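You operate a simulated robot arm through the tools that you are given. There is no shell and no other tool. Be economical: measure what you need, move in short steps, check, and stop when the job is done.

You are at the controls of a simulated two-armed robot. One attempt, no reset.

JOB
Take the clear cup from the top of the service bench and put it on top of the yellow pack. Take the grey wiping pad from the top of the pump bench and leave it on the shelf under the steel bench. Take the foam sample from the top of the pump bench and put it on top of the sheet there. Put two of the blue-side seal cartridges from the top of the pump bench on the top of the pump stand. Any order will do. Set down upright: clear cup, blue-side seal cartridge.

Only the result counts: the job must be done as asked and must still hold three seconds after the hand-in. Knocking over, shifting, dropping, spilling or breaking anything else fails it. Lids that push on must go on centred and level and be pressed home; caps that screw on are set level and turned clockwise until they are tight. Flat cloth is picked up by pressing the open fingertips on it (5 to 10 N) and closing them slowly along it; thin cloth reads only 2 to 8 mm in the jaws.

ROBOT AND FRAMES
Two 7-joint arms with fingered hands on one trunk, on a base that drives. Base frame: it is fixed to the floor where the robot stands at the start and does not move with it; the origin is under the middle of the robot, x ahead of it, y to its left, z up; the surface under the hand at the start is at about z = 850. Units: mm, degrees, N and s.
The left shoulder is at the start at [128, 187, 1003], the right one opposite. With the tool pointing down near the work surface each hand reaches from about 100 to 860 mm from the robot's upright axis, wherever it stands, measured 20 degrees to its own side. Places, roughly: blue-side seal cartridge (2x2x5 cm) [5100, 3100, 800]; clear cup (6x6x7 cm) [700, 0, 900]; foam sample (12x7x5 cm) [4800, 2600, 800]; sheet (24x16x5 cm) [4600, 2300, 800]; shelf under the steel bench [5900, 6600, 300]; top of the pump stand (18x20 cm) [3840, 1900, 400]; wiping pad [4250, 2500, 750]; yellow pack [1250, 250, 750]. Payload 3.6 kg a hand.
The tool frame of a hand sits at the grasp point between the pads (the TCP): z along the fingers, y along the line on which they close. The tips reach 26 mm beyond it. The gripper opens to 88 mm. The gripper's body begins 30 mm behind the TCP. The gripper is a hand of 3 fingers: y runs from the thumb to the fingers, the wrist lies at [-17, -98, -164] in the tool frame, and closing takes about 1.5 s.
Orientation is told as [roll, pitch, yaw] about the base's x, y, z axes, in that order, counted from this pose: with the fingers straight down and the wrist toward the robot, the tool's x, y and z point along [0, 1, 0], [1, 0, 0] and [0, 0, -1] of the base frame.

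CONTROLS
- The arms move only by the tool jog_arm. It takes "left_series", "right_series" or both (then of equal length, played together; a hand with none holds still); each is text: rows parted by semicolons, each of 7 numbers parted by spaces: the turn, a rotation vector about the base's x, y, z in units of 5 degrees (1.0 is 5 degrees), then the shift along the base's x, y, z in units of 40 mm (1.0 is 40 mm), then the gripper command, from -1 (shut) to 1 (fully open), values between in proportion. In form: wx wy wz tx ty tz grip; .... A call has 1 to 12 rows; each row shifts and turns the commanded pose from where the row before left it. A call with a number of a shift or a turn outside -1 to 1 is refused whole. A row lasts 0.2 s, in which the tool goes at most 50 mm and 8.6 degrees; a call with a longer step from one row to the next is refused whole, and so is a gripper value outside its range. Where a pose cannot be reached the arm comes as near as it can. A force on the tool above 40 N (or 10 N above the force at the start of the call, whichever is more), or a blocked arm, ends the call early, and 0.2 s more pass. Each finger travels about 153 mm/s and halts on what it meets, pressing with about 31 N; the grip force reading is that of the motor and also rises with nothing between the fingers. The clock runs only during rows and for 0.2 s after the last one: add rows that do not move to give the fingers time. It gives the time, the measured TCP pose, the force on the tool (base axes), the opening and the grip force at its end, in the units of the frame above (readings bear some noise), with the torque about the TCP (base axes, N m) and any sound that the robot's microphone picked up.
- Cameras (640 x 400 px; columns grow to the right, rows downward): "scene" is now at [257.6, 3.6, 971.2]; the picture's right is [0.05, -1.00, 0.00], its down [0.43, 0.02, -0.90] and it looks along [0.90, 0.04, 0.43] (base axes); focal length 214 px, centre (320, 200). "left" rides on the left gripper at [-56, -80, -102] in its tool frame; the picture's right is [-0.73, -0.32, 0.60], its down [0.62, -0.67, 0.41] and it looks along [0.27, 0.68, 0.69] (tool axes); focal length 247 px, centre (320, 200). "right" rides on the right gripper at [56, -80, -102] in its tool frame; the picture's right is [-0.73, 0.32, -0.60], its down [-0.62, -0.67, 0.41] and it looks along [-0.27, 0.68, 0.69] (tool axes); focal length 247 px, centre (320, 200). There is no depth. A picture from a camera that has moved, and an enlarged one, comes with that camera's place and axes in the base frame and with its lens.
- get_image(camera): a new picture of that camera. The clock stands still meanwhile.
- lift_body(by): slides the trunk up (or, below 0, down) by that many mm; the arms and the scene camera ride with it, the base frame stays. It gives what a move gives, with no picture.
- drive_base(legs): drives the robot by 1 to 6 legs, each [ahead, left, turn to the left] in mm, mm and degrees, along the robot's own axes; the way and the turn of a leg run together, so that a leg with both is an arc; at most 1500 mm and 180 degrees a leg. The arms and the cameras ride along, it lands a little off, and it stops where it bumps. It gives what a move gives.
- grasp_type(shape, hand): the hand has 3 fingers and takes this shape, open, in about a second: jaw (thumb against the fingers, like two jaws); tri (thumb and two fingers); tip (a fingertip pinch); poke (one finger out to press); point (the index stretched); flat (the hand flat); cup (the hand cupped); fist (a fist). The gripper value then closes the fingers along that shape, each until it touches; the sizes above hold for jaw. It gives what a move gives, with no picture.
- aim_head(pan, tilt): turns the head with the scene camera to pan (to the left, within 60 degrees either way) and tilt (down, from -29 to 69), counted from straight ahead of the robot. It gives what a move gives.
- inspect(camera, box): a new picture of the part [left, top, right, bottom] of that camera's present view, enlarged. The clock stands still meanwhile.
- hand_in(): hands the job in; it is judged then, once.

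Work in short steps. Places have to be worked out from the pictures, the camera data and where the tool is seen: move nearer, look again, correct. Check each grasp and each placing, and mend what went wrong. You have 165 turns and 130 pictures in all, those below and enlarged ones among them. Open the grippers and draw the arms clear of the work before you hand the job in, unless the task says otherwise; then end with one line.

The tools are called after "Call:" by a JSON object that holds its "fn" and its "kwargs". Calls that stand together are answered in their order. jog_arm: Moves the arms, as the interface text tells. Its arguments: {"type":"object","properties":{"left_series":{"type":"string"},"right_series":{"type":"string"}},"required":[]} The other tools are called the same way: lift_body (by) slides the trunk up or down; grasp_type (shape, hand) gives the hand a shape; drive_base (legs) drives the base; aim_head (pan, tilt) turns the head that bears the scene camera; get_image (camera) takes a picture; inspect (camera, box) takes an enlarged picture of a part of a camera's view; hand_in () hands the job in.

At the start:

```text
time: 0.0
left_tcp_pos: [504.8, 271.0, 1198.7]
left_orientation: [0.0, 0.0, -0.1]
left_wrist_force: [0.2, 0.9, -0.5]
left_ft_torque: [0.02, -0.01, 0.0]
left_opening: 87.8
left_gripper_force: 0.0
left_shape: jaw
right_tcp_pos: [453.2, -171.2, 1201.1]
right_orientation: [0.0, -0.1, -0.1]
right_wrist_force: [0.5, -0.4, -0.1]
right_ft_torque: [-0.03, 0.0, 0.0]
right_opening: 87.7
right_gripper_force: 0.1
right_shape: jaw
trunk travel left (down, up): [-150.0, 607.0]
robot x, y, heading: [-0.5, 1.3, -0.3]
head pan, tilt: [2.6, -25.7]
```

scene: 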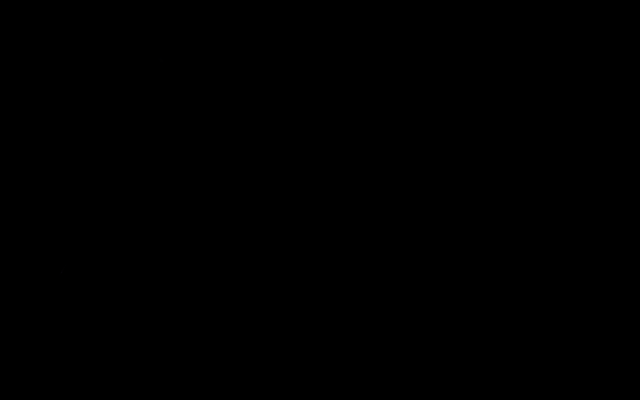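
right: 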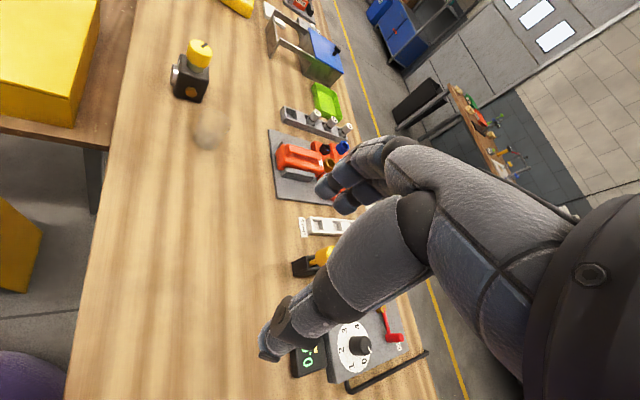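
left: 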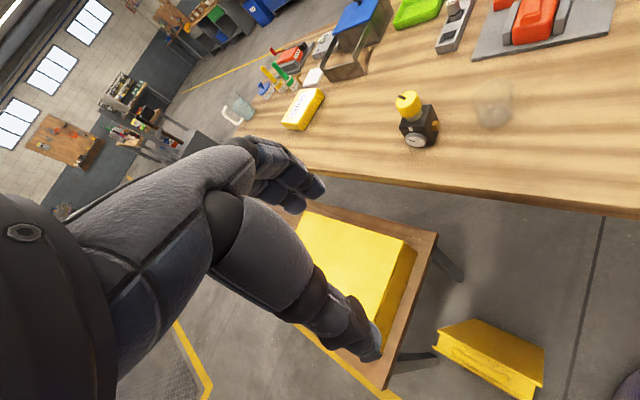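

The head looks up into the dark; I tilt it down to see the bench.

Call:
{"fn": "aim_head", "kwargs": {"pan": 0, "tilt": 35}}

Call:
{"fn": "get_image", "kwargs": {"camera": "scene"}}

```text
time: 1.3
left_tcp_pos: [503.8, 271.9, 1199.5]
left_orientation: [-0.1, 0.0, 0.0]
left_wrist_force: [-0.2, 0.1, 0.4]
left_ft_torque: [0.0, 0.03, -0.03]
left_opening: 87.5
left_gripper_force: 0.0
left_shape: jaw
right_tcp_pos: [453.0, -171.6, 1201.0]
right_orientation: [-0.1, 0.0, 0.0]
right_wrist_force: [0.1, -0.8, -0.8]
right_ft_torque: [0.02, 0.0, 0.02]
right_opening: 87.7
right_gripper_force: 0.0
right_shape: jaw
trunk travel left (down, up): [-150.0, 607.0]
robot x, y, heading: [-0.9, -4.3, 0.2]
head pan, tilt: [0.0, 35.0]
```

```text
126 pictures are left
camera scene: at [275.5, 0.4, 878.5], right [0.0, -1.0, 0.0], down [-0.57, 0.0, -0.82], along [0.82, 0.0, -0.57], focal length 214 px, centre (320, 200)
```

scene: 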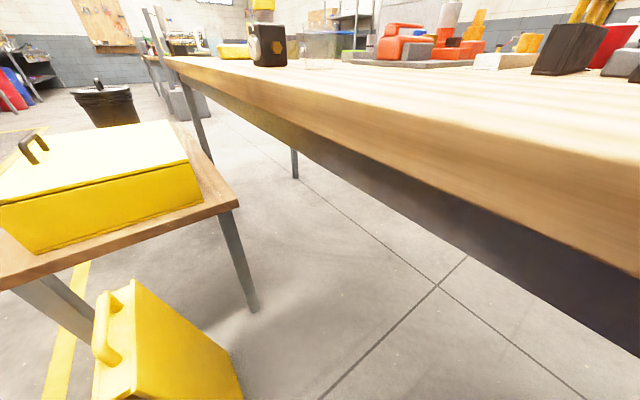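

Cup looks to be near [750,-6]; the pack near [1250,300] on the same bench. I raise the trunk for a better overview.

Call:
{"fn": "lift_body", "kwargs": {"by": 500}}

Call:
{"fn": "get_image", "kwargs": {"camera": "scene"}}

```text
refused: 500 is not a number from -400 to 400
```

```text
125 pictures are left
camera scene: at [275.5, 0.4, 878.5], right [0.0, -1.0, 0.0], down [-0.57, 0.0, -0.82], along [0.82, 0.0, -0.57], focal length 214 px, centre (320, 200)
```

scene: 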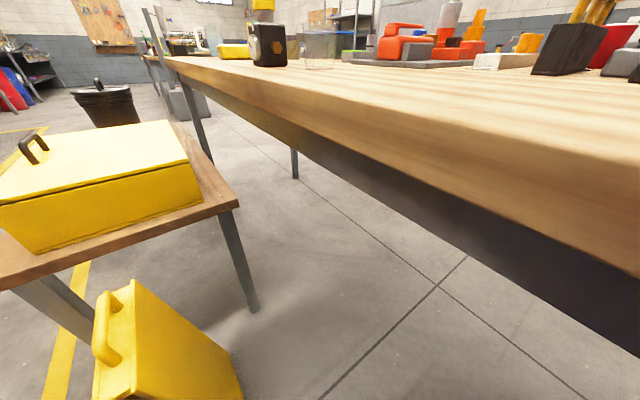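

The limit is 400 per call; I lift 400.

Call:
{"fn": "lift_body", "kwargs": {"by": 400}}

Call:
{"fn": "get_image", "kwargs": {"camera": "scene"}}

Call:
{"fn": "aim_head", "kwargs": {"pan": 55, "tilt": 25}}

Call:
{"fn": "get_image", "kwargs": {"camera": "scene"}}

```text
time: 5.1
left_tcp_pos: [504.9, 271.2, 1598.4]
left_orientation: [0.0, 0.0, 0.0]
left_wrist_force: [0.3, -0.3, 0.7]
left_ft_torque: [0.05, -0.01, 0.01]
left_opening: 87.6
left_gripper_force: 0.0
left_shape: jaw
right_tcp_pos: [453.3, -171.3, 1600.9]
right_orientation: [0.0, 0.0, 0.0]
right_wrist_force: [-0.8, -0.4, 0.0]
right_ft_torque: [-0.02, 0.03, -0.03]
right_opening: 87.7
right_gripper_force: 0.0
right_shape: jaw
trunk travel left (down, up): [-550.0, 207.0]
robot x, y, heading: [0.3, -1.0, -0.0]
head pan, tilt: [0.0, 35.0]
```

```text
124 pictures are left
camera scene: at [222.6, 0.4, 1306.6], right [0.0, -1.0, 0.0], down [-0.57, 0.0, -0.82], along [0.82, 0.0, -0.57], focal length 214 px, centre (320, 200)
```

scene: 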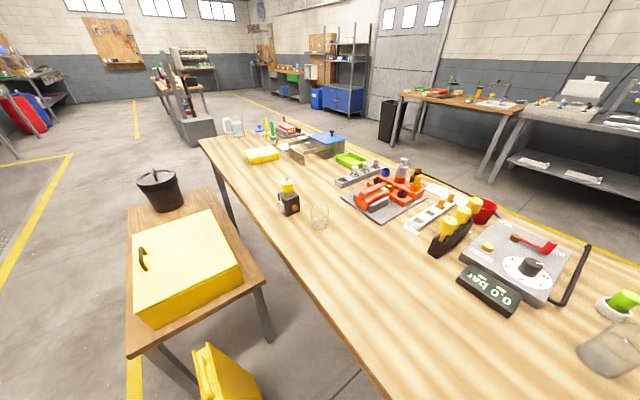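

```text
time: 6.4
left_tcp_pos: [504.0, 271.5, 1598.9]
left_orientation: [0.0, 0.0, 0.1]
left_wrist_force: [0.3, -0.3, 0.0]
left_ft_torque: [0.03, -0.01, -0.02]
left_opening: 87.7
left_gripper_force: 0.0
left_shape: jaw
right_tcp_pos: [454.4, -170.2, 1601.3]
right_orientation: [0.1, 0.1, 0.0]
right_wrist_force: [-0.5, 0.0, -1.1]
right_ft_torque: [0.01, -0.04, -0.05]
right_opening: 87.7
right_gripper_force: 0.0
right_shape: jaw
trunk travel left (down, up): [-550.0, 207.0]
robot x, y, heading: [-0.1, -0.9, 0.0]
head pan, tilt: [55.0, 25.0]
```

```text
123 pictures are left
camera scene: at [187.4, 75.8, 1322.4], right [0.82, -0.57, 0.0], down [-0.24, -0.35, -0.91], along [0.52, 0.74, -0.42], focal length 214 px, centre (320, 200)
```

scene: 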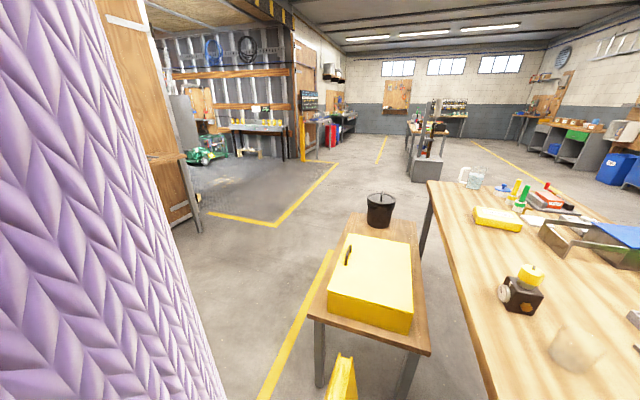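

Clear overview: cup ≈[740,3], yellow pack ≈[1222,288] on the same bench, beyond the side table. I lower the trunk and move the right hand above the cup.

Call:
{"fn": "lift_body", "kwargs": {"by": -400}}

Call:
{"fn": "jog_arm", "kwargs": {"right_series": "0 0 0 0.8 0.6 -0.5 1;0 0 0 0.8 0.6 -0.5 1;0 0 0 0.8 0.6 -0.5 1;0 0 0 0.8 0.6 -0.5 1;0 0 0 0.8 0.5 -0.5 1;0 0 0 0.8 0.4 -0.5 1;0 0 0 0.6 0.2 -0.5 1;0 0 0 0.4 0.1 -0.5 1;0 0 0 0 0 0 1"}}

Call:
{"fn": "get_image", "kwargs": {"camera": "right"}}

```text
time: 10.2
left_tcp_pos: [503.9, 271.2, 1198.8]
left_orientation: [-0.1, 0.1, 0.0]
left_wrist_force: [0.3, -0.6, 0.5]
left_ft_torque: [-0.01, 0.01, 0.01]
left_opening: 87.7
left_gripper_force: 0.1
left_shape: jaw
right_tcp_pos: [451.7, -170.3, 1201.6]
right_orientation: [0.0, 0.0, 0.0]
right_wrist_force: [0.9, 0.6, 0.5]
right_ft_torque: [0.0, 0.01, 0.01]
right_opening: 87.9
right_gripper_force: 0.0
right_shape: jaw
trunk travel left (down, up): [-150.0, 607.0]
robot x, y, heading: [-0.5, -2.1, 0.1]
head pan, tilt: [55.0, 25.0]
```

```text
time: 12.2
left_tcp_pos: [504.1, 271.6, 1198.1]
left_orientation: [0.0, -0.1, 0.0]
left_wrist_force: [0.1, -0.1, -0.3]
left_ft_torque: [0.0, 0.01, 0.02]
left_opening: 87.9
left_gripper_force: 0.0
left_shape: jaw
right_tcp_pos: [686.4, -25.6, 1039.8]
right_orientation: [0.0, 0.0, 0.0]
right_wrist_force: [0.3, -0.4, -0.2]
right_ft_torque: [0.02, 0.02, 0.01]
right_opening: 87.8
right_gripper_force: 0.0
right_shape: jaw
trunk travel left (down, up): [-150.0, 607.0]
robot x, y, heading: [-0.2, -3.0, -0.1]
head pan, tilt: [55.0, 25.0]
```

```text
122 pictures are left
camera right: at [605.8, 30.1, 1142.8], right [0.32, -0.73, 0.6], down [-0.66, -0.62, -0.41], along [0.68, -0.27, -0.69], focal length 247 px, centre (320, 200)
```

right: 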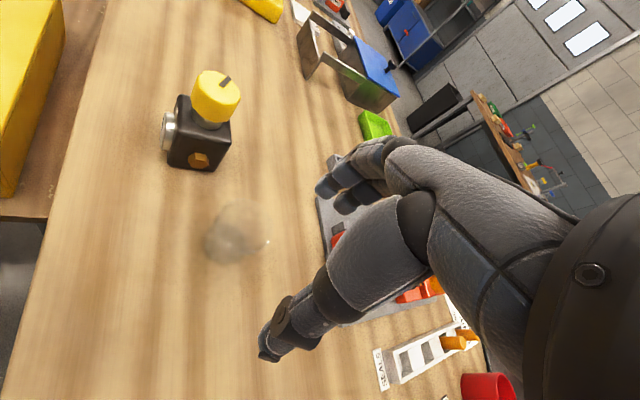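

The cup is at ≈[737,3] by three views. I move over it at z≈990 then look.

Call:
{"fn": "jog_arm", "kwargs": {"right_series": "0 0 0 0.65 0.35 -0.6 1;0 0 0 0.65 0.35 -0.6 1;0 0 0 0 0 0 1"}}

Call:
{"fn": "get_image", "kwargs": {"camera": "right"}}

Call:
{"fn": "aim_head", "kwargs": {"pan": 0, "tilt": 10}}

Call:
{"fn": "get_image", "kwargs": {"camera": "scene"}}

```text
time: 13.0
left_tcp_pos: [503.9, 270.2, 1199.1]
left_orientation: [0.0, 0.0, -0.1]
left_wrist_force: [0.0, 0.6, -0.3]
left_ft_torque: [-0.03, -0.01, -0.02]
left_opening: 87.7
left_gripper_force: 0.0
left_shape: jaw
right_tcp_pos: [737.5, 1.1, 991.6]
right_orientation: [0.0, 0.0, 0.1]
right_wrist_force: [0.0, -0.3, -0.3]
right_ft_torque: [0.01, 0.01, -0.02]
right_opening: 88.3
right_gripper_force: 0.1
right_shape: jaw
trunk travel left (down, up): [-150.0, 607.0]
robot x, y, heading: [4.6, -2.1, -0.0]
head pan, tilt: [55.0, 25.0]
```

```text
121 pictures are left
camera right: at [657.8, 58.0, 1094.5], right [0.32, -0.73, 0.6], down [-0.67, -0.62, -0.41], along [0.68, -0.27, -0.69], focal length 247 px, centre (320, 200)
```

right: 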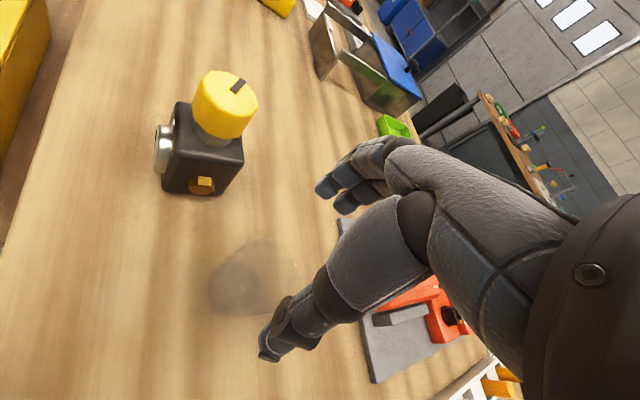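

```text
time: 14.2
left_tcp_pos: [505.7, 270.7, 1199.2]
left_orientation: [0.0, 0.0, -0.1]
left_wrist_force: [0.5, 0.5, -0.3]
left_ft_torque: [0.02, 0.0, 0.0]
left_opening: 87.7
left_gripper_force: 0.1
left_shape: jaw
right_tcp_pos: [736.2, 1.2, 992.4]
right_orientation: [0.0, 0.0, 0.1]
right_wrist_force: [-0.9, 0.2, -0.1]
right_ft_torque: [0.03, 0.0, 0.0]
right_opening: 87.8
right_gripper_force: 0.0
right_shape: jaw
trunk travel left (down, up): [-150.0, 607.0]
robot x, y, heading: [-5.6, 0.5, -0.1]
head pan, tilt: [0.0, 10.0]
```

```text
120 pictures are left
camera scene: at [280.4, 0.5, 918.5], right [0.0, -1.0, 0.0], down [-0.17, 0.0, -0.98], along [0.98, 0.0, -0.17], focal length 214 px, centre (320, 200)
```

scene: 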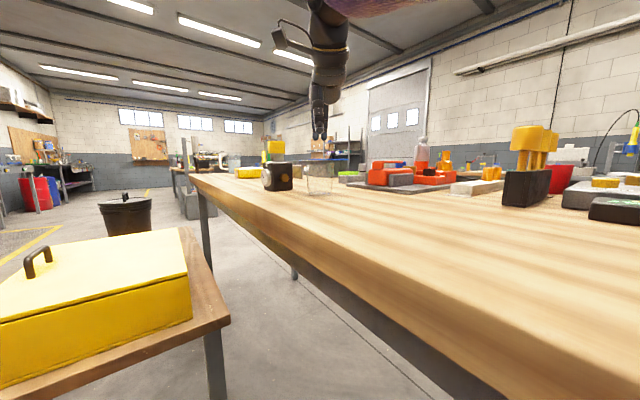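

Hand is centered over the cup (z 850–920). I descend to TCP z≈897 and look before closing.

Call:
{"fn": "jog_arm", "kwargs": {"right_series": "0 0 0 0 0.05 -0.8 1;0 0 0 0 0 -0.8 1;0 0 0 0 0 -0.77 1;0 0 0 0 0 0 1"}}

Call:
{"fn": "inspect", "kwargs": {"camera": "scene", "box": [240, 100, 400, 220]}}

```text
time: 15.2
left_tcp_pos: [502.8, 271.6, 1199.0]
left_orientation: [0.1, 0.0, 0.0]
left_wrist_force: [-0.6, -0.4, 0.2]
left_ft_torque: [0.02, -0.01, 0.0]
left_opening: 87.8
left_gripper_force: 0.1
left_shape: jaw
right_tcp_pos: [736.2, 2.3, 897.6]
right_orientation: [0.0, -0.1, 0.0]
right_wrist_force: [0.8, 0.2, 1.1]
right_ft_torque: [-0.01, 0.01, 0.02]
right_opening: 87.8
right_gripper_force: 0.1
right_shape: jaw
trunk travel left (down, up): [-150.0, 607.0]
robot x, y, heading: [1.8, -1.4, -0.4]
head pan, tilt: [0.0, 10.0]
```

```text
3.33 times, centred on (320, 160) of scene
camera zoom: at [280.4, 0.4, 918.6], right [0.0, -1.0, 0.0], down [-0.17, 0.0, -0.98], along [0.98, 0.0, -0.17], focal length 715 px, centre (320, 333)
```

zoom: 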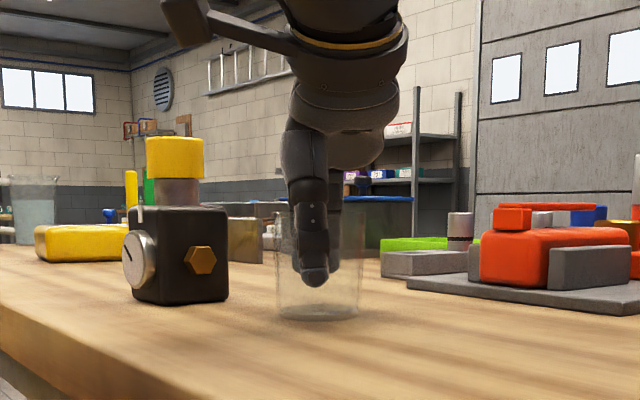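

The thumb is in front of the cup, fingers behind. I close gradually.

Call:
{"fn": "jog_arm", "kwargs": {"right_series": "0 0 0 0 0 0 0.4;0 0 0 0 0 0 0.3;0 0 0 0 0 0 0.2;0 0 0 0 0 0 0.1;0 0 0 0 0 0 0.1;0 0 0 0 0 0 0.1;0 0 0 0 0 0 0.1;0 0 0 0 0 0 0.1"}}

```text
time: 17.1
left_tcp_pos: [503.9, 270.8, 1198.2]
left_orientation: [0.0, 0.0, 0.1]
left_wrist_force: [-0.3, 0.3, 0.6]
left_ft_torque: [-0.01, 0.02, -0.02]
left_opening: 87.6
left_gripper_force: 0.0
left_shape: jaw
right_tcp_pos: [736.1, 2.7, 899.3]
right_orientation: [0.0, -0.1, -0.1]
right_wrist_force: [-0.4, -0.1, 2.3]
right_ft_torque: [-0.05, -0.06, -0.02]
right_opening: 42.4
right_gripper_force: 31.0
right_shape: jaw
trunk travel left (down, up): [-150.0, 607.0]
robot x, y, heading: [-1.4, 0.6, -0.0]
head pan, tilt: [0.0, 10.0]
```

Gripper force 31 N at opening 42; I lift a little and look.

Call:
{"fn": "jog_arm", "kwargs": {"right_series": "0 0 0 0 0 0.5 0.1;0 0 0 0 0 0.5 0.1;0 0 0 0 0 0 0.1"}}

Call:
{"fn": "inspect", "kwargs": {"camera": "scene", "box": [240, 100, 400, 220]}}

Call:
{"fn": "get_image", "kwargs": {"camera": "right"}}

```text
time: 17.9
left_tcp_pos: [503.9, 271.3, 1198.0]
left_orientation: [0.0, 0.1, 0.1]
left_wrist_force: [0.1, 0.2, -0.9]
left_ft_torque: [-0.03, 0.0, -0.05]
left_opening: 87.8
left_gripper_force: 0.0
left_shape: jaw
right_tcp_pos: [736.5, 2.7, 938.7]
right_orientation: [0.0, 0.1, 0.0]
right_wrist_force: [-0.1, -0.1, -0.1]
right_ft_torque: [0.0, 0.03, -0.01]
right_opening: 42.6
right_gripper_force: 30.2
right_shape: jaw
trunk travel left (down, up): [-150.0, 607.0]
robot x, y, heading: [-0.3, -1.2, -0.0]
head pan, tilt: [0.0, 10.0]
```

```text
3.33 times, centred on (320, 160) of scene
camera zoom: at [280.5, 0.4, 918.5], right [0.0, -1.0, 0.0], down [-0.17, 0.0, -0.98], along [0.98, 0.0, -0.17], focal length 715 px, centre (320, 333)
```

zoom: 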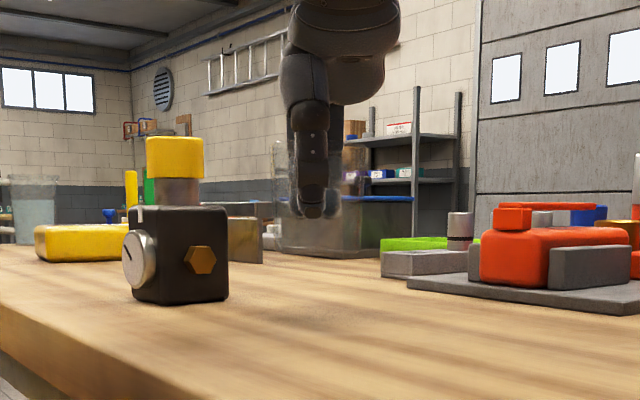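

```text
117 pictures are left
camera right: at [657.4, 60.3, 1040.3], right [0.32, -0.73, 0.6], down [-0.67, -0.62, -0.41], along [0.67, -0.27, -0.69], focal length 247 px, centre (320, 200)
```

right: 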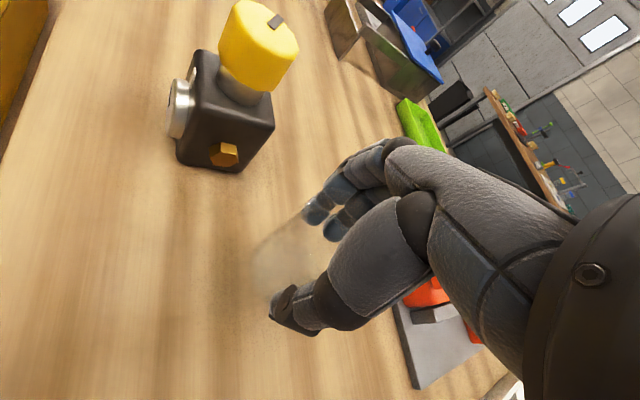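

The cup is in the hand (bottom ≈48 mm below TCP). I raise it and draw it in for the drive.

Call:
{"fn": "jog_arm", "kwargs": {"right_series": "0 0 0 0 0 1 0.1;0 0 0 0 0 1 0.1;0 0 0 -0.5 -0.3 1 0.1;0 0 0 -0.9 -0.5 0.8 0.1;0 0 0 -1 -0.5 0.5 0.1;0 0 0 -1 -0.5 0.3 0.1;0 0 0 -1 -0.5 0 0.1;0 0 0 -1 -0.5 0 0.1;0 0 0 -1 -0.5 0 0.1;0 0 0 0 0 0 0.1"}}

Call:
{"fn": "lift_body", "kwargs": {"by": 150}}

Call:
{"fn": "aim_head", "kwargs": {"pan": 60, "tilt": 45}}

Call:
{"fn": "get_image", "kwargs": {"camera": "scene"}}

```text
refused: row 4 steps farther than a row can; nothing moved
```

```text
time: 19.6
left_tcp_pos: [505.9, 271.2, 1347.3]
left_orientation: [0.0, 0.1, 0.0]
left_wrist_force: [0.0, -0.3, 1.3]
left_ft_torque: [0.0, 0.03, -0.01]
left_opening: 87.6
left_gripper_force: 0.1
left_shape: jaw
right_tcp_pos: [714.2, 3.7, 1133.6]
right_orientation: [0.0, -3.9, 0.0]
right_wrist_force: [0.1, 0.7, -2.0]
right_ft_torque: [0.01, 0.0, -0.02]
right_opening: 42.5
right_gripper_force: 30.6
right_shape: jaw
trunk travel left (down, up): [-300.0, 457.0]
robot x, y, heading: [-2.6, -1.0, 0.1]
head pan, tilt: [0.0, 10.0]
```

```text
time: 20.9
left_tcp_pos: [504.1, 272.2, 1348.7]
left_orientation: [0.0, 0.1, 0.0]
left_wrist_force: [0.8, 0.7, -0.5]
left_ft_torque: [0.02, 0.02, -0.02]
left_opening: 87.7
left_gripper_force: 0.1
left_shape: jaw
right_tcp_pos: [713.1, 2.9, 1133.7]
right_orientation: [0.0, -3.9, 0.0]
right_wrist_force: [0.9, 0.1, 0.2]
right_ft_torque: [0.02, -0.02, -0.02]
right_opening: 43.0
right_gripper_force: 31.2
right_shape: jaw
trunk travel left (down, up): [-300.0, 457.0]
robot x, y, heading: [-2.9, -0.1, 0.0]
head pan, tilt: [60.0, 45.0]
```

```text
116 pictures are left
camera scene: at [199.6, 70.9, 1028.0], right [0.87, -0.5, 0.0], down [-0.35, -0.61, -0.71], along [0.35, 0.61, -0.71], focal length 214 px, centre (320, 200)
```

scene: 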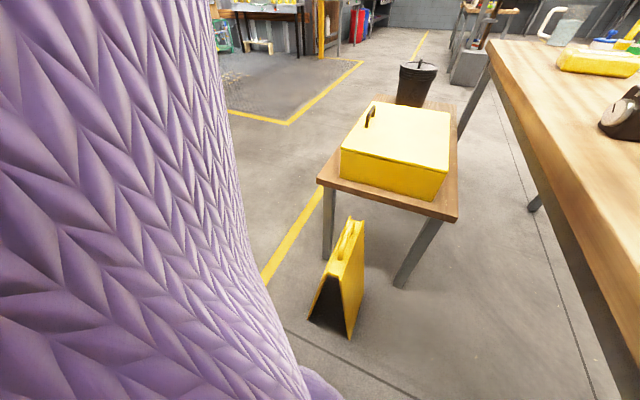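

The trunk moved and the arm rose as well; cup still held. I redo the draw-in with smaller rows.

Call:
{"fn": "jog_arm", "kwargs": {"right_series": "0 0 0 -0.8 -0.4 0.7 0.1;0 0 0 -0.9 -0.4 0.5 0.1;0 0 0 -0.9 -0.5 0 0.1;0 0 0 -0.9 -0.5 0 0.1;0 0 0 -0.9 -0.5 0 0.1;0 0 0 -0.9 -0.5 0 0.1;0 0 0 0 0 0 0.1"}}

Call:
{"fn": "drive_base", "kwargs": {"legs": [[-360, 490, 0], [0, 0, 36]]}}

Call:
{"fn": "aim_head", "kwargs": {"pan": -15, "tilt": 25}}

Call:
{"fn": "get_image", "kwargs": {"camera": "scene"}}

```text
time: 22.5
left_tcp_pos: [505.0, 271.5, 1348.2]
left_orientation: [0.1, 0.0, 0.0]
left_wrist_force: [0.1, -0.2, 0.5]
left_ft_torque: [0.0, -0.04, 0.02]
left_opening: 87.5
left_gripper_force: 0.1
left_shape: jaw
right_tcp_pos: [501.3, -109.0, 1180.7]
right_orientation: [-0.1, -3.9, 0.1]
right_wrist_force: [0.8, -0.6, -0.2]
right_ft_torque: [-0.01, -0.01, 0.03]
right_opening: 42.8
right_gripper_force: 30.8
right_shape: jaw
trunk travel left (down, up): [-300.0, 457.0]
robot x, y, heading: [-1.9, 1.3, -0.0]
head pan, tilt: [60.0, 45.0]
```

```text
time: 27.6
left_tcp_pos: [-113.2, 1002.3, 1348.2]
left_orientation: [0.0, 0.0, 35.9]
left_wrist_force: [-0.9, 1.4, 0.7]
left_ft_torque: [0.0, -0.01, -0.01]
left_opening: 87.6
left_gripper_force: 0.1
left_shape: jaw
right_tcp_pos: [107.9, 692.7, 1181.0]
right_orientation: [0.0, -3.9, 36.0]
right_wrist_force: [0.5, 0.3, -0.5]
right_ft_torque: [0.0, 0.0, 0.01]
right_opening: 42.6
right_gripper_force: 30.8
right_shape: jaw
trunk travel left (down, up): [-300.0, 457.0]
robot x, y, heading: [-364.3, 485.8, 35.8]
head pan, tilt: [60.0, 45.0]
```

```text
time: 29.1
left_tcp_pos: [-113.1, 1001.3, 1347.9]
left_orientation: [-0.1, 0.0, 35.9]
left_wrist_force: [-0.1, -1.2, 0.5]
left_ft_torque: [0.01, 0.01, 0.0]
left_opening: 87.8
left_gripper_force: 0.1
left_shape: jaw
right_tcp_pos: [108.5, 692.3, 1181.2]
right_orientation: [-0.1, -4.0, 36.0]
right_wrist_force: [-0.3, 0.0, 0.4]
right_ft_torque: [0.01, -0.01, -0.01]
right_opening: 42.6
right_gripper_force: 31.5
right_shape: jaw
trunk travel left (down, up): [-300.0, 457.0]
robot x, y, heading: [-358.7, 492.0, 35.9]
head pan, tilt: [-15.0, 25.0]
```

```text
115 pictures are left
camera scene: at [-147.7, 612.0, 1058.6], right [0.36, -0.93, 0.0], down [-0.39, -0.15, -0.91], along [0.85, 0.32, -0.42], focal length 214 px, centre (320, 200)
```

scene: 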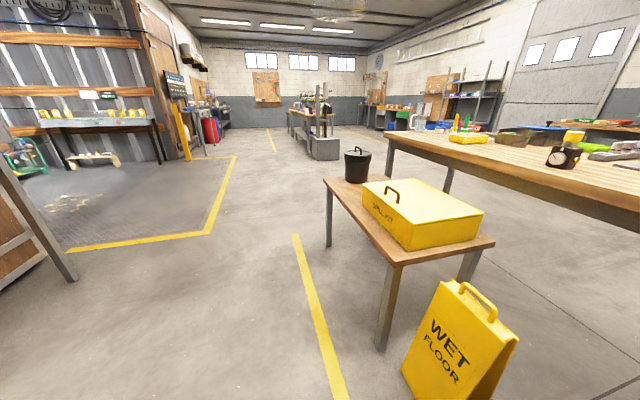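

The way along the left of the side table is free. I drive round it to the far end of the service bench and turn back to face it.

Call:
{"fn": "drive_base", "kwargs": {"legs": [[1500, 0, 0], [850, 0, 0], [0, -1230, 0], [0, 0, 180]]}}

Call:
{"fn": "get_image", "kwargs": {"camera": "scene"}}

```text
time: 53.7
left_tcp_pos: [2003.5, 375.7, 1347.7]
left_orientation: [0.0, 0.0, -144.2]
left_wrist_force: [-0.3, 0.3, 0.5]
left_ft_torque: [0.01, 0.01, 0.01]
left_opening: 87.6
left_gripper_force: 0.1
left_shape: jaw
right_tcp_pos: [1783.9, 685.5, 1182.8]
right_orientation: [0.0, -4.0, -144.2]
right_wrist_force: [0.2, -0.3, -0.5]
right_ft_torque: [-0.01, -0.02, -0.03]
right_opening: 41.8
right_gripper_force: 30.7
right_shape: jaw
trunk travel left (down, up): [-300.0, 457.0]
robot x, y, heading: [2256.7, 892.9, -144.0]
head pan, tilt: [-15.0, 25.0]
```

```text
114 pictures are left
camera scene: at [2041.8, 766.3, 1058.6], right [-0.35, 0.94, 0.0], down [0.4, 0.15, -0.91], along [-0.85, -0.32, -0.42], focal length 214 px, centre (320, 200)
```

scene: 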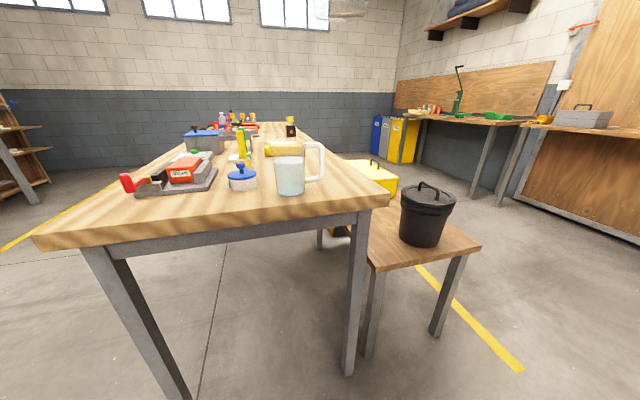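

Pitcher and bottles are low (<z 970), the pack lies beyond them. I drive 375 mm forward to the bench end and look again.

Call:
{"fn": "drive_base", "kwargs": {"legs": [[375, 0, 0]]}}

Call:
{"fn": "aim_head", "kwargs": {"pan": 0, "tilt": 35}}

Call:
{"fn": "get_image", "kwargs": {"camera": "scene"}}

Call:
{"fn": "get_image", "kwargs": {"camera": "right"}}

```text
time: 56.1
left_tcp_pos: [1698.9, 156.2, 1347.7]
left_orientation: [0.0, 0.2, -144.2]
left_wrist_force: [0.0, -0.2, -0.2]
left_ft_torque: [-0.01, -0.01, -0.04]
left_opening: 87.5
left_gripper_force: 0.1
left_shape: jaw
right_tcp_pos: [1477.8, 465.7, 1181.6]
right_orientation: [0.0, -3.8, -144.2]
right_wrist_force: [-1.2, 0.7, -0.8]
right_ft_torque: [-0.05, -0.04, 0.01]
right_opening: 42.1
right_gripper_force: 30.2
right_shape: jaw
trunk travel left (down, up): [-300.0, 457.0]
robot x, y, heading: [1949.2, 671.6, -144.2]
head pan, tilt: [-15.0, 25.0]
```

```text
time: 56.9
left_tcp_pos: [1699.2, 155.6, 1348.8]
left_orientation: [0.0, 0.0, -144.3]
left_wrist_force: [0.1, 1.0, -0.6]
left_ft_torque: [0.03, -0.02, 0.01]
left_opening: 87.6
left_gripper_force: 0.1
left_shape: jaw
right_tcp_pos: [1478.7, 467.1, 1183.0]
right_orientation: [0.0, -3.9, -144.3]
right_wrist_force: [-1.1, 1.0, -0.4]
right_ft_torque: [0.02, 0.01, -0.01]
right_opening: 42.0
right_gripper_force: 31.0
right_shape: jaw
trunk travel left (down, up): [-300.0, 457.0]
robot x, y, heading: [1949.9, 670.2, -144.3]
head pan, tilt: [0.0, 35.0]
```

```text
113 pictures are left
camera scene: at [1751.6, 527.9, 1042.9], right [-0.58, 0.81, 0.0], down [0.47, 0.33, -0.82], along [-0.67, -0.48, -0.57], focal length 214 px, centre (320, 200)
```

scene: 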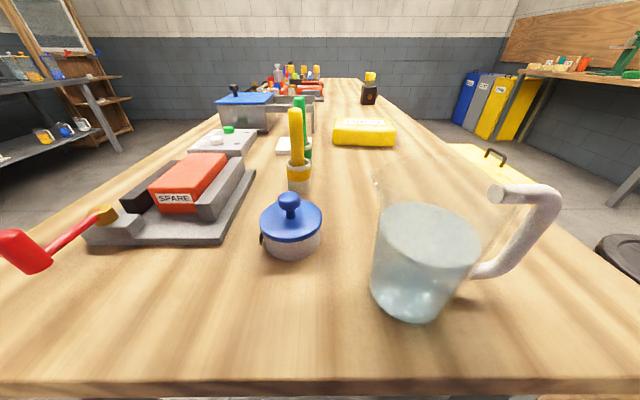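

```text
112 pictures are left
camera right: at [1582.8, 472.5, 1278.0], right [-0.65, 0.43, 0.62], down [0.15, 0.88, -0.46], along [-0.74, -0.2, -0.64], focal length 247 px, centre (320, 200)
```

right: 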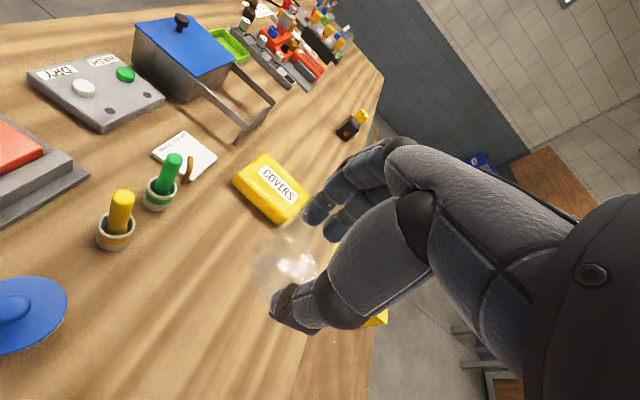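

Pack top ≈z 893, centre ≈[1228,296]. I extend the hand toward it at height, then lower the trunk by 100.

Call:
{"fn": "jog_arm", "kwargs": {"right_series": "0 0 0 -0.8 -0.55 0 0.1;0 0 0 -0.8 -0.55 0 0.1;0 0 0 -0.8 -0.55 0 0.1;0 0 0 -0.8 -0.55 0 0.1;0 0 0 -0.8 -0.55 0 0.1;0 0 0 -0.8 -0.55 0 0.1;0 0 0 0 0 0 0.1"}}

Call:
{"fn": "lift_body", "kwargs": {"by": -120}}

Call:
{"fn": "get_image", "kwargs": {"camera": "scene"}}

Call:
{"fn": "get_image", "kwargs": {"camera": "right"}}

```text
time: 58.5
left_tcp_pos: [1699.5, 157.9, 1348.5]
left_orientation: [0.1, 0.0, -144.3]
left_wrist_force: [-0.1, 0.9, 1.4]
left_ft_torque: [-0.02, 0.02, 0.02]
left_opening: 87.6
left_gripper_force: 0.1
left_shape: jaw
right_tcp_pos: [1287.1, 335.5, 1180.5]
right_orientation: [0.1, -3.9, -144.2]
right_wrist_force: [-0.2, 0.2, -1.2]
right_ft_torque: [-0.02, 0.01, 0.0]
right_opening: 41.9
right_gripper_force: 31.1
right_shape: jaw
trunk travel left (down, up): [-300.0, 457.0]
robot x, y, heading: [1950.6, 670.7, -143.9]
head pan, tilt: [0.0, 35.0]
```

```text
time: 60.0
left_tcp_pos: [1701.0, 156.3, 1229.1]
left_orientation: [0.0, -0.1, -144.2]
left_wrist_force: [0.7, -0.1, -0.6]
left_ft_torque: [0.0, 0.0, 0.01]
left_opening: 87.9
left_gripper_force: 0.0
left_shape: jaw
right_tcp_pos: [1288.7, 334.5, 1062.7]
right_orientation: [0.0, -4.0, -144.2]
right_wrist_force: [-0.1, 0.7, 0.0]
right_ft_torque: [-0.01, -0.01, -0.01]
right_opening: 42.1
right_gripper_force: 31.1
right_shape: jaw
trunk travel left (down, up): [-180.0, 577.0]
robot x, y, heading: [1952.6, 672.8, -144.0]
head pan, tilt: [0.0, 35.0]
```

```text
111 pictures are left
camera scene: at [1733.8, 515.1, 911.8], right [-0.58, 0.81, 0.0], down [0.47, 0.34, -0.82], along [-0.66, -0.48, -0.57], focal length 214 px, centre (320, 200)
```

scene: 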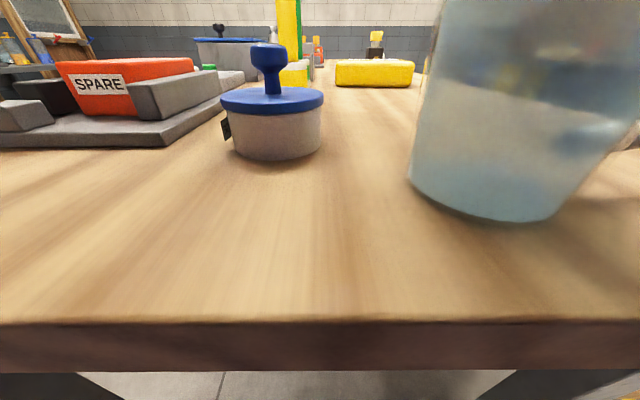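

```text
110 pictures are left
camera right: at [1391.3, 341.0, 1159.0], right [-0.65, 0.44, 0.62], down [0.15, 0.88, -0.46], along [-0.74, -0.21, -0.64], focal length 247 px, centre (320, 200)
```

right: 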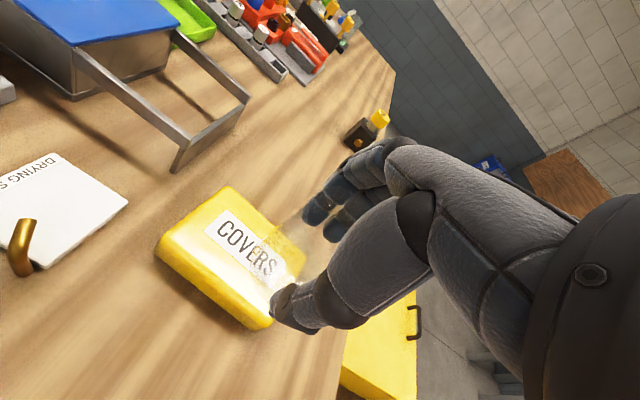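

Pack centre ≈[1243,291]. I level the tool (+4° pitch about the robot's lateral axis) and move above it at z≈985.

Call:
{"fn": "jog_arm", "kwargs": {"right_series": "0.23 -0.32 0 -0.4 -0.4 -0.3 0.1;0.23 -0.32 0 -0.35 -0.35 -0.6 0.1;0 0 0 -0.35 -0.35 -0.6 0.1;0 0 0 0 0 -0.4 0.1;0 0 0 0 0 0 0.1"}}

Call:
{"fn": "get_image", "kwargs": {"camera": "right"}}

Call:
{"fn": "inspect", "kwargs": {"camera": "scene", "box": [290, 0, 450, 100]}}

```text
time: 61.2
left_tcp_pos: [1699.1, 156.1, 1228.1]
left_orientation: [0.0, 0.1, -144.2]
left_wrist_force: [0.1, -0.5, -0.8]
left_ft_torque: [0.0, 0.01, -0.01]
left_opening: 87.7
left_gripper_force: 0.1
left_shape: jaw
right_tcp_pos: [1249.8, 299.8, 980.2]
right_orientation: [-0.1, 0.0, -144.2]
right_wrist_force: [-0.3, 0.3, -0.2]
right_ft_torque: [0.02, 0.04, 0.03]
right_opening: 41.5
right_gripper_force: 30.9
right_shape: jaw
right hand out of reach, approached as far as the arm can: row 3
trunk travel left (down, up): [-180.0, 577.0]
robot x, y, heading: [1951.2, 670.7, -144.3]
head pan, tilt: [0.0, 35.0]
```

```text
109 pictures are left
camera right: at [1347.9, 301.7, 1082.7], right [-0.69, 0.41, 0.6], down [0.17, 0.89, -0.41], along [-0.7, -0.18, -0.69], focal length 247 px, centre (320, 200)
```

right: 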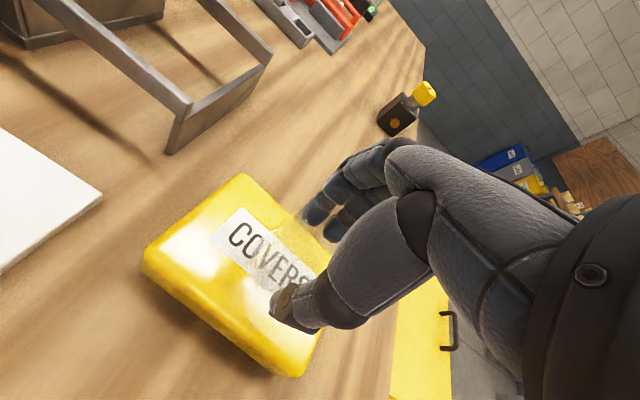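

```text
4.00 times, centred on (370, 50) of scene
camera zoom: at [1733.5, 514.9, 911.4], right [-0.58, 0.81, 0.0], down [0.47, 0.34, -0.82], along [-0.66, -0.48, -0.57], focal length 858 px, centre (120, 800)
```

zoom: 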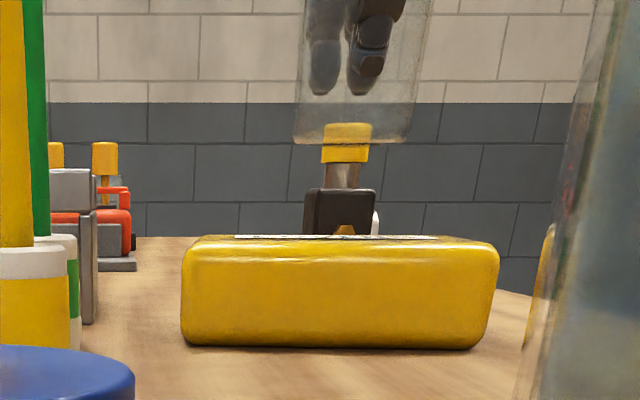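

The cup hangs right over the pack (pack top ≈895, cup bottom ≈931). I descend gently.

Call:
{"fn": "jog_arm", "kwargs": {"right_series": "0 0 0 0 0 -0.4 0.1;0 0 0 0 0 -0.2 0.1;0 0 0 0 0 -0.15 0.1;0 0 0 0 0 0 0.1"}}

Call:
{"fn": "inspect", "kwargs": {"camera": "scene", "box": [290, 0, 450, 100]}}

```text
time: 62.2
left_tcp_pos: [1699.9, 157.1, 1228.2]
left_orientation: [0.0, 0.1, -144.1]
left_wrist_force: [0.2, 0.3, -0.4]
left_ft_torque: [0.01, -0.01, 0.01]
left_opening: 87.6
left_gripper_force: 0.0
left_shape: jaw
right_tcp_pos: [1250.0, 300.9, 951.3]
right_orientation: [-0.1, 0.0, -144.2]
right_wrist_force: [0.4, 0.2, -0.5]
right_ft_torque: [0.02, 0.02, -0.02]
right_opening: 42.0
right_gripper_force: 30.6
right_shape: jaw
trunk travel left (down, up): [-180.0, 577.0]
robot x, y, heading: [1951.8, 667.9, -144.2]
head pan, tilt: [0.0, 35.0]
```

```text
4.00 times, centred on (370, 50) of scene
camera zoom: at [1733.5, 514.8, 911.4], right [-0.58, 0.81, 0.0], down [0.47, 0.34, -0.82], along [-0.66, -0.48, -0.57], focal length 858 px, centre (120, 800)
```

zoom: 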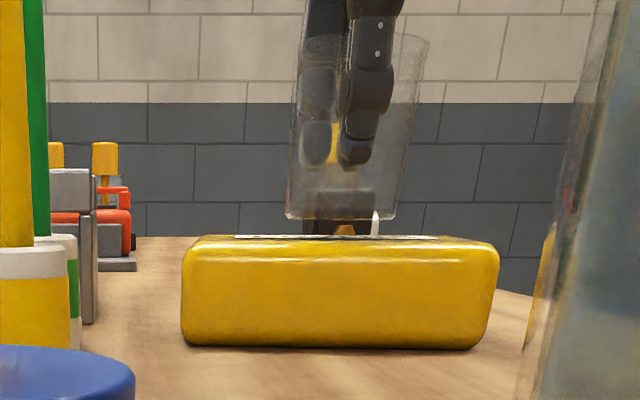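

Bottom is ≈8 mm above the pack; I lower in 2–3 mm rows, watching force.

Call:
{"fn": "jog_arm", "kwargs": {"right_series": "0 0 0 0 0 -0.07 0.1;0 0 0 0 0 -0.07 0.1;0 0 0 0 0 0 0.1"}}

Call:
{"fn": "inspect", "kwargs": {"camera": "scene", "box": [290, 0, 450, 100]}}

```text
time: 63.0
left_tcp_pos: [1699.7, 156.0, 1228.1]
left_orientation: [0.0, 0.0, -144.1]
left_wrist_force: [-0.1, -0.2, 0.6]
left_ft_torque: [-0.01, 0.02, -0.02]
left_opening: 87.7
left_gripper_force: 0.1
left_shape: jaw
right_tcp_pos: [1248.6, 299.7, 944.6]
right_orientation: [0.0, 0.0, -144.2]
right_wrist_force: [-0.3, -0.5, -0.8]
right_ft_torque: [0.01, -0.02, 0.01]
right_opening: 41.7
right_gripper_force: 30.8
right_shape: jaw
trunk travel left (down, up): [-180.0, 577.0]
robot x, y, heading: [1951.4, 673.0, -144.1]
head pan, tilt: [0.0, 35.0]
```

```text
4.00 times, centred on (370, 50) of scene
camera zoom: at [1733.5, 514.8, 911.4], right [-0.58, 0.81, 0.0], down [0.47, 0.34, -0.82], along [-0.66, -0.48, -0.57], focal length 858 px, centre (120, 800)
```

zoom: 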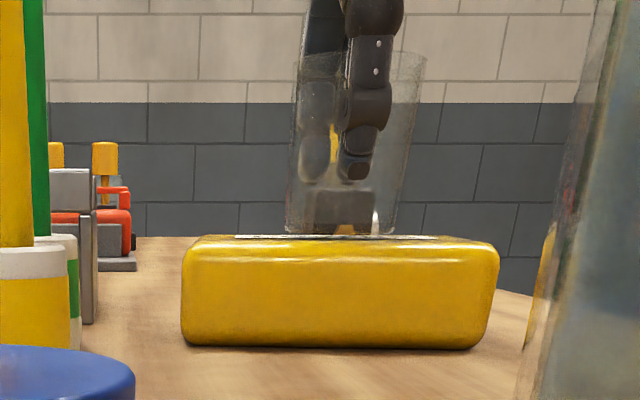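

Nearly touching; I continue 1.2 mm per row.

Call:
{"fn": "jog_arm", "kwargs": {"right_series": "0 0 0 0 0 -0.03 0.1;0 0 0 0 0 -0.03 0.1;0 0 0 0 0 0 0.1"}}

```text
time: 63.8
left_tcp_pos: [1700.2, 155.4, 1228.6]
left_orientation: [0.0, 0.0, -144.3]
left_wrist_force: [0.4, -0.7, -0.2]
left_ft_torque: [-0.03, -0.02, -0.01]
left_opening: 87.9
left_gripper_force: 0.0
left_shape: jaw
right_tcp_pos: [1248.7, 298.8, 942.5]
right_orientation: [0.0, -0.1, -144.2]
right_wrist_force: [-0.4, 0.1, 1.4]
right_ft_torque: [-0.04, 0.05, 0.0]
right_opening: 41.8
right_gripper_force: 31.4
right_shape: jaw
trunk travel left (down, up): [-180.0, 577.0]
robot x, y, heading: [1949.9, 672.9, -144.5]
head pan, tilt: [0.0, 35.0]
```

Perhaps first touch (1.4 N). A little more.

Call:
{"fn": "jog_arm", "kwargs": {"right_series": "0 0 0 0 0 -0.03 0.1;0 0 0 0 0 0 0.1;0 0 0 0 0 0 0.1"}}

```text
time: 64.6
left_tcp_pos: [1699.4, 156.7, 1228.5]
left_orientation: [0.0, 0.0, -144.2]
left_wrist_force: [0.1, 0.5, -0.3]
left_ft_torque: [-0.03, 0.0, 0.0]
left_opening: 87.6
left_gripper_force: 0.0
left_shape: jaw
right_tcp_pos: [1250.2, 299.5, 942.8]
right_orientation: [0.0, -0.1, -144.2]
right_wrist_force: [-0.7, -0.6, 7.2]
right_ft_torque: [-0.08, 0.14, 0.01]
right_opening: 41.9
right_gripper_force: 31.3
right_shape: jaw
trunk travel left (down, up): [-180.0, 577.0]
robot x, y, heading: [1948.6, 669.1, -144.3]
head pan, tilt: [0.0, 35.0]
```

Contact confirmed (7 N). I open slowly and look.

Call:
{"fn": "jog_arm", "kwargs": {"right_series": "0 0 0 0 0 0.02 0.2;0 0 0 0 0 0 0.3;0 0 0 0 0 0 0.4;0 0 0 0 0 0 0.6;0 0 0 0 0 0 0.8;0 0 0 0 0 0 1;0 0 0 0 0 0 1;0 0 0 0 0 0 1"}}

Call:
{"fn": "inspect", "kwargs": {"camera": "scene", "box": [290, 0, 450, 100]}}

```text
time: 66.4
left_tcp_pos: [1699.6, 156.5, 1228.7]
left_orientation: [0.0, 0.0, -144.2]
left_wrist_force: [0.1, -0.7, 0.5]
left_ft_torque: [0.02, 0.01, -0.03]
left_opening: 87.9
left_gripper_force: 0.0
left_shape: jaw
right_tcp_pos: [1248.7, 298.2, 941.8]
right_orientation: [0.0, 0.0, -144.2]
right_wrist_force: [-0.3, -0.3, 0.3]
right_ft_torque: [0.01, -0.04, -0.01]
right_opening: 87.7
right_gripper_force: 0.1
right_shape: jaw
trunk travel left (down, up): [-180.0, 577.0]
robot x, y, heading: [1950.7, 674.6, -144.3]
head pan, tilt: [0.0, 35.0]
```

```text
4.00 times, centred on (370, 50) of scene
camera zoom: at [1733.5, 514.8, 911.4], right [-0.58, 0.81, 0.0], down [0.47, 0.34, -0.82], along [-0.66, -0.48, -0.57], focal length 858 px, centre (120, 800)
```

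zoom: 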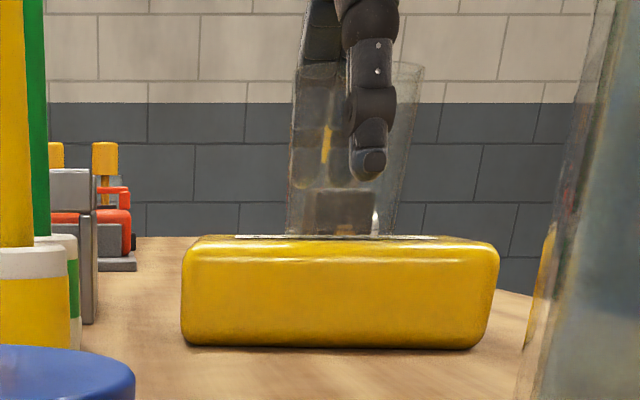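

The cup stands on the pack. I withdraw straight up and check.

Call:
{"fn": "jog_arm", "kwargs": {"right_series": "0 0 0 0 0 0.3 1;0 0 0 0 0 0.6 1;0 0 0 0 0 0.9 1;0 0 0 0 0 0.9 1;0 0 0 0 0 0.9 1;0 0 0 0.6 0.4 0.6 1;0 0 0 0.8 0.5 0.4 1;0 0 0 0.8 0.5 0.4 1;0 0 0 0 0 0 1"}}

Call:
{"fn": "lift_body", "kwargs": {"by": 120}}

Call:
{"fn": "get_image", "kwargs": {"camera": "right"}}

Call:
{"fn": "inspect", "kwargs": {"camera": "scene", "box": [290, 50, 450, 170]}}

```text
time: 68.4
left_tcp_pos: [1700.1, 155.4, 1228.1]
left_orientation: [0.0, 0.0, -144.3]
left_wrist_force: [0.5, 0.2, -0.1]
left_ft_torque: [0.01, -0.01, 0.0]
left_opening: 87.7
left_gripper_force: 0.1
left_shape: jaw
right_tcp_pos: [1273.6, 316.2, 1087.1]
right_orientation: [0.0, 0.3, -144.2]
right_wrist_force: [0.1, -0.2, 0.4]
right_ft_torque: [-0.01, -0.04, 0.0]
right_opening: 87.6
right_gripper_force: 0.1
right_shape: jaw
right hand out of reach, approached as far as the arm can: row 3, 4, 5, 6, 7, 8
trunk travel left (down, up): [-180.0, 577.0]
robot x, y, heading: [1945.9, 672.7, -144.1]
head pan, tilt: [0.0, 35.0]
```

```text
time: 69.9
left_tcp_pos: [1699.7, 156.4, 1348.3]
left_orientation: [0.0, 0.1, -144.3]
left_wrist_force: [-0.4, 0.4, -0.7]
left_ft_torque: [0.0, 0.04, -0.01]
left_opening: 88.0
left_gripper_force: 0.0
left_shape: jaw
right_tcp_pos: [1315.2, 346.2, 1279.0]
right_orientation: [0.0, -6.3, -144.1]
right_wrist_force: [0.0, 0.0, 0.1]
right_ft_torque: [0.01, 0.0, -0.01]
right_opening: 87.7
right_gripper_force: 0.2
right_shape: jaw
trunk travel left (down, up): [-300.0, 457.0]
robot x, y, heading: [1952.0, 672.2, -143.8]
head pan, tilt: [0.0, 35.0]
```

```text
104 pictures are left
camera right: at [1421.4, 354.0, 1371.9], right [-0.63, 0.45, 0.63], down [0.14, 0.87, -0.48], along [-0.76, -0.22, -0.61], focal length 247 px, centre (320, 200)
```

right: 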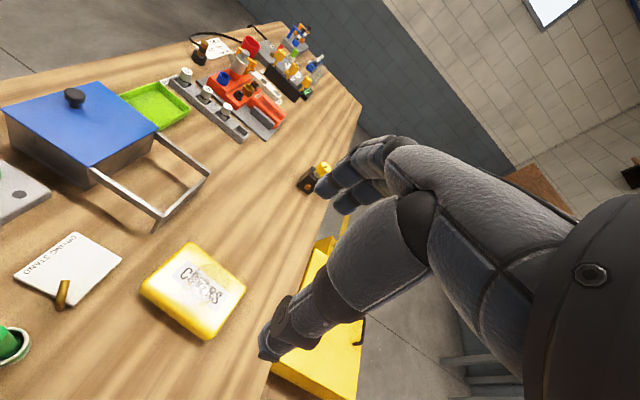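

```text
3.33 times, centred on (370, 110) of scene
camera zoom: at [1751.3, 527.5, 1042.5], right [-0.58, 0.81, 0.0], down [0.47, 0.34, -0.82], along [-0.66, -0.48, -0.57], focal length 715 px, centre (153, 500)
```

zoom: 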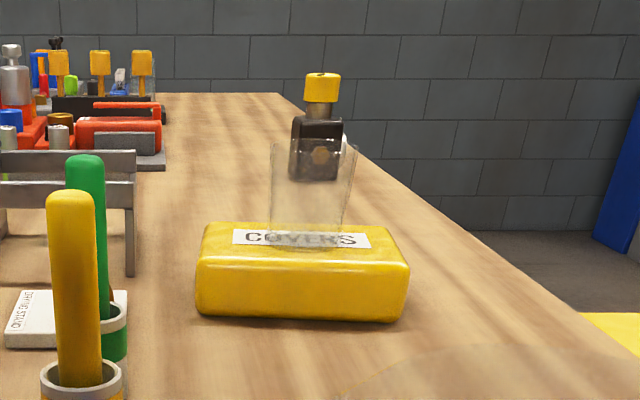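

Cup is upright on the pack. I retract the right arm, level it, and back away, then drive toward the pump bench.

Call:
{"fn": "jog_arm", "kwargs": {"right_series": "0.37 -0.51 0 0.75 0.55 0 1;0.37 -0.51 0 0.75 0.55 0 1;0 0 0 0.75 0.55 0 1;0 0 0 0.75 0.55 0 1;0 0 0 0.75 0.55 0 1;0 0 0 0.75 0.55 0 1;0 0 0 0.75 0.55 0 1;0 0 0 0 0 0 1"}}

Call:
{"fn": "drive_base", "kwargs": {"legs": [[-450, 0, 0], [0, 0, 175], [700, 0, 0]]}}

Call:
{"fn": "lift_body", "kwargs": {"by": 250}}

Call:
{"fn": "get_image", "kwargs": {"camera": "scene"}}

```text
time: 71.7
left_tcp_pos: [1698.6, 155.9, 1348.7]
left_orientation: [-0.1, -0.1, -144.3]
left_wrist_force: [0.0, 0.7, -0.2]
left_ft_torque: [-0.02, 0.03, -0.03]
left_opening: 87.8
left_gripper_force: 0.1
left_shape: jaw
right_tcp_pos: [1527.4, 499.8, 1280.1]
right_orientation: [0.1, 0.0, -144.1]
right_wrist_force: [-0.8, -0.2, 0.3]
right_ft_torque: [-0.01, 0.01, -0.01]
right_opening: 87.8
right_gripper_force: 0.0
right_shape: jaw
trunk travel left (down, up): [-300.0, 457.0]
robot x, y, heading: [1951.2, 669.5, -144.2]
head pan, tilt: [0.0, 35.0]
```

```text
time: 85.0
left_tcp_pos: [3217.7, 1781.6, 1347.9]
left_orientation: [0.1, -0.1, 30.5]
left_wrist_force: [-0.1, 0.5, 0.1]
left_ft_torque: [-0.01, 0.01, -0.01]
left_opening: 87.6
left_gripper_force: 0.0
left_shape: jaw
right_tcp_pos: [3357.6, 1424.8, 1279.2]
right_orientation: [0.0, 0.0, 30.5]
right_wrist_force: [-0.4, -0.2, -0.3]
right_ft_torque: [0.0, 0.03, 0.0]
right_opening: 87.5
right_gripper_force: 0.1
right_shape: jaw
trunk travel left (down, up): [-300.0, 457.0]
robot x, y, heading: [2920.1, 1288.8, 30.5]
head pan, tilt: [0.0, 35.0]
```

```text
time: 87.6
left_tcp_pos: [3216.6, 1782.1, 1598.6]
left_orientation: [0.1, -0.1, 30.5]
left_wrist_force: [-0.1, 0.8, 0.6]
left_ft_torque: [0.0, 0.02, 0.03]
left_opening: 87.7
left_gripper_force: 0.1
left_shape: jaw
right_tcp_pos: [3356.8, 1424.4, 1529.6]
right_orientation: [-0.1, 0.0, 30.6]
right_wrist_force: [-0.6, -0.3, 0.0]
right_ft_torque: [0.01, -0.04, 0.02]
right_opening: 88.2
right_gripper_force: 0.1
right_shape: jaw
trunk travel left (down, up): [-550.0, 207.0]
robot x, y, heading: [2918.6, 1287.9, 30.5]
head pan, tilt: [0.0, 35.0]
```

```text
102 pictures are left
camera scene: at [3112.0, 1405.4, 1306.5], right [0.51, -0.86, 0.0], down [-0.49, -0.29, -0.82], along [0.71, 0.42, -0.57], focal length 214 px, centre (320, 200)
```

scene: 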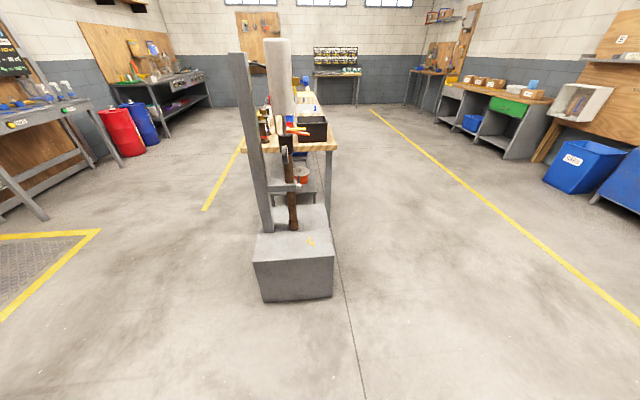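

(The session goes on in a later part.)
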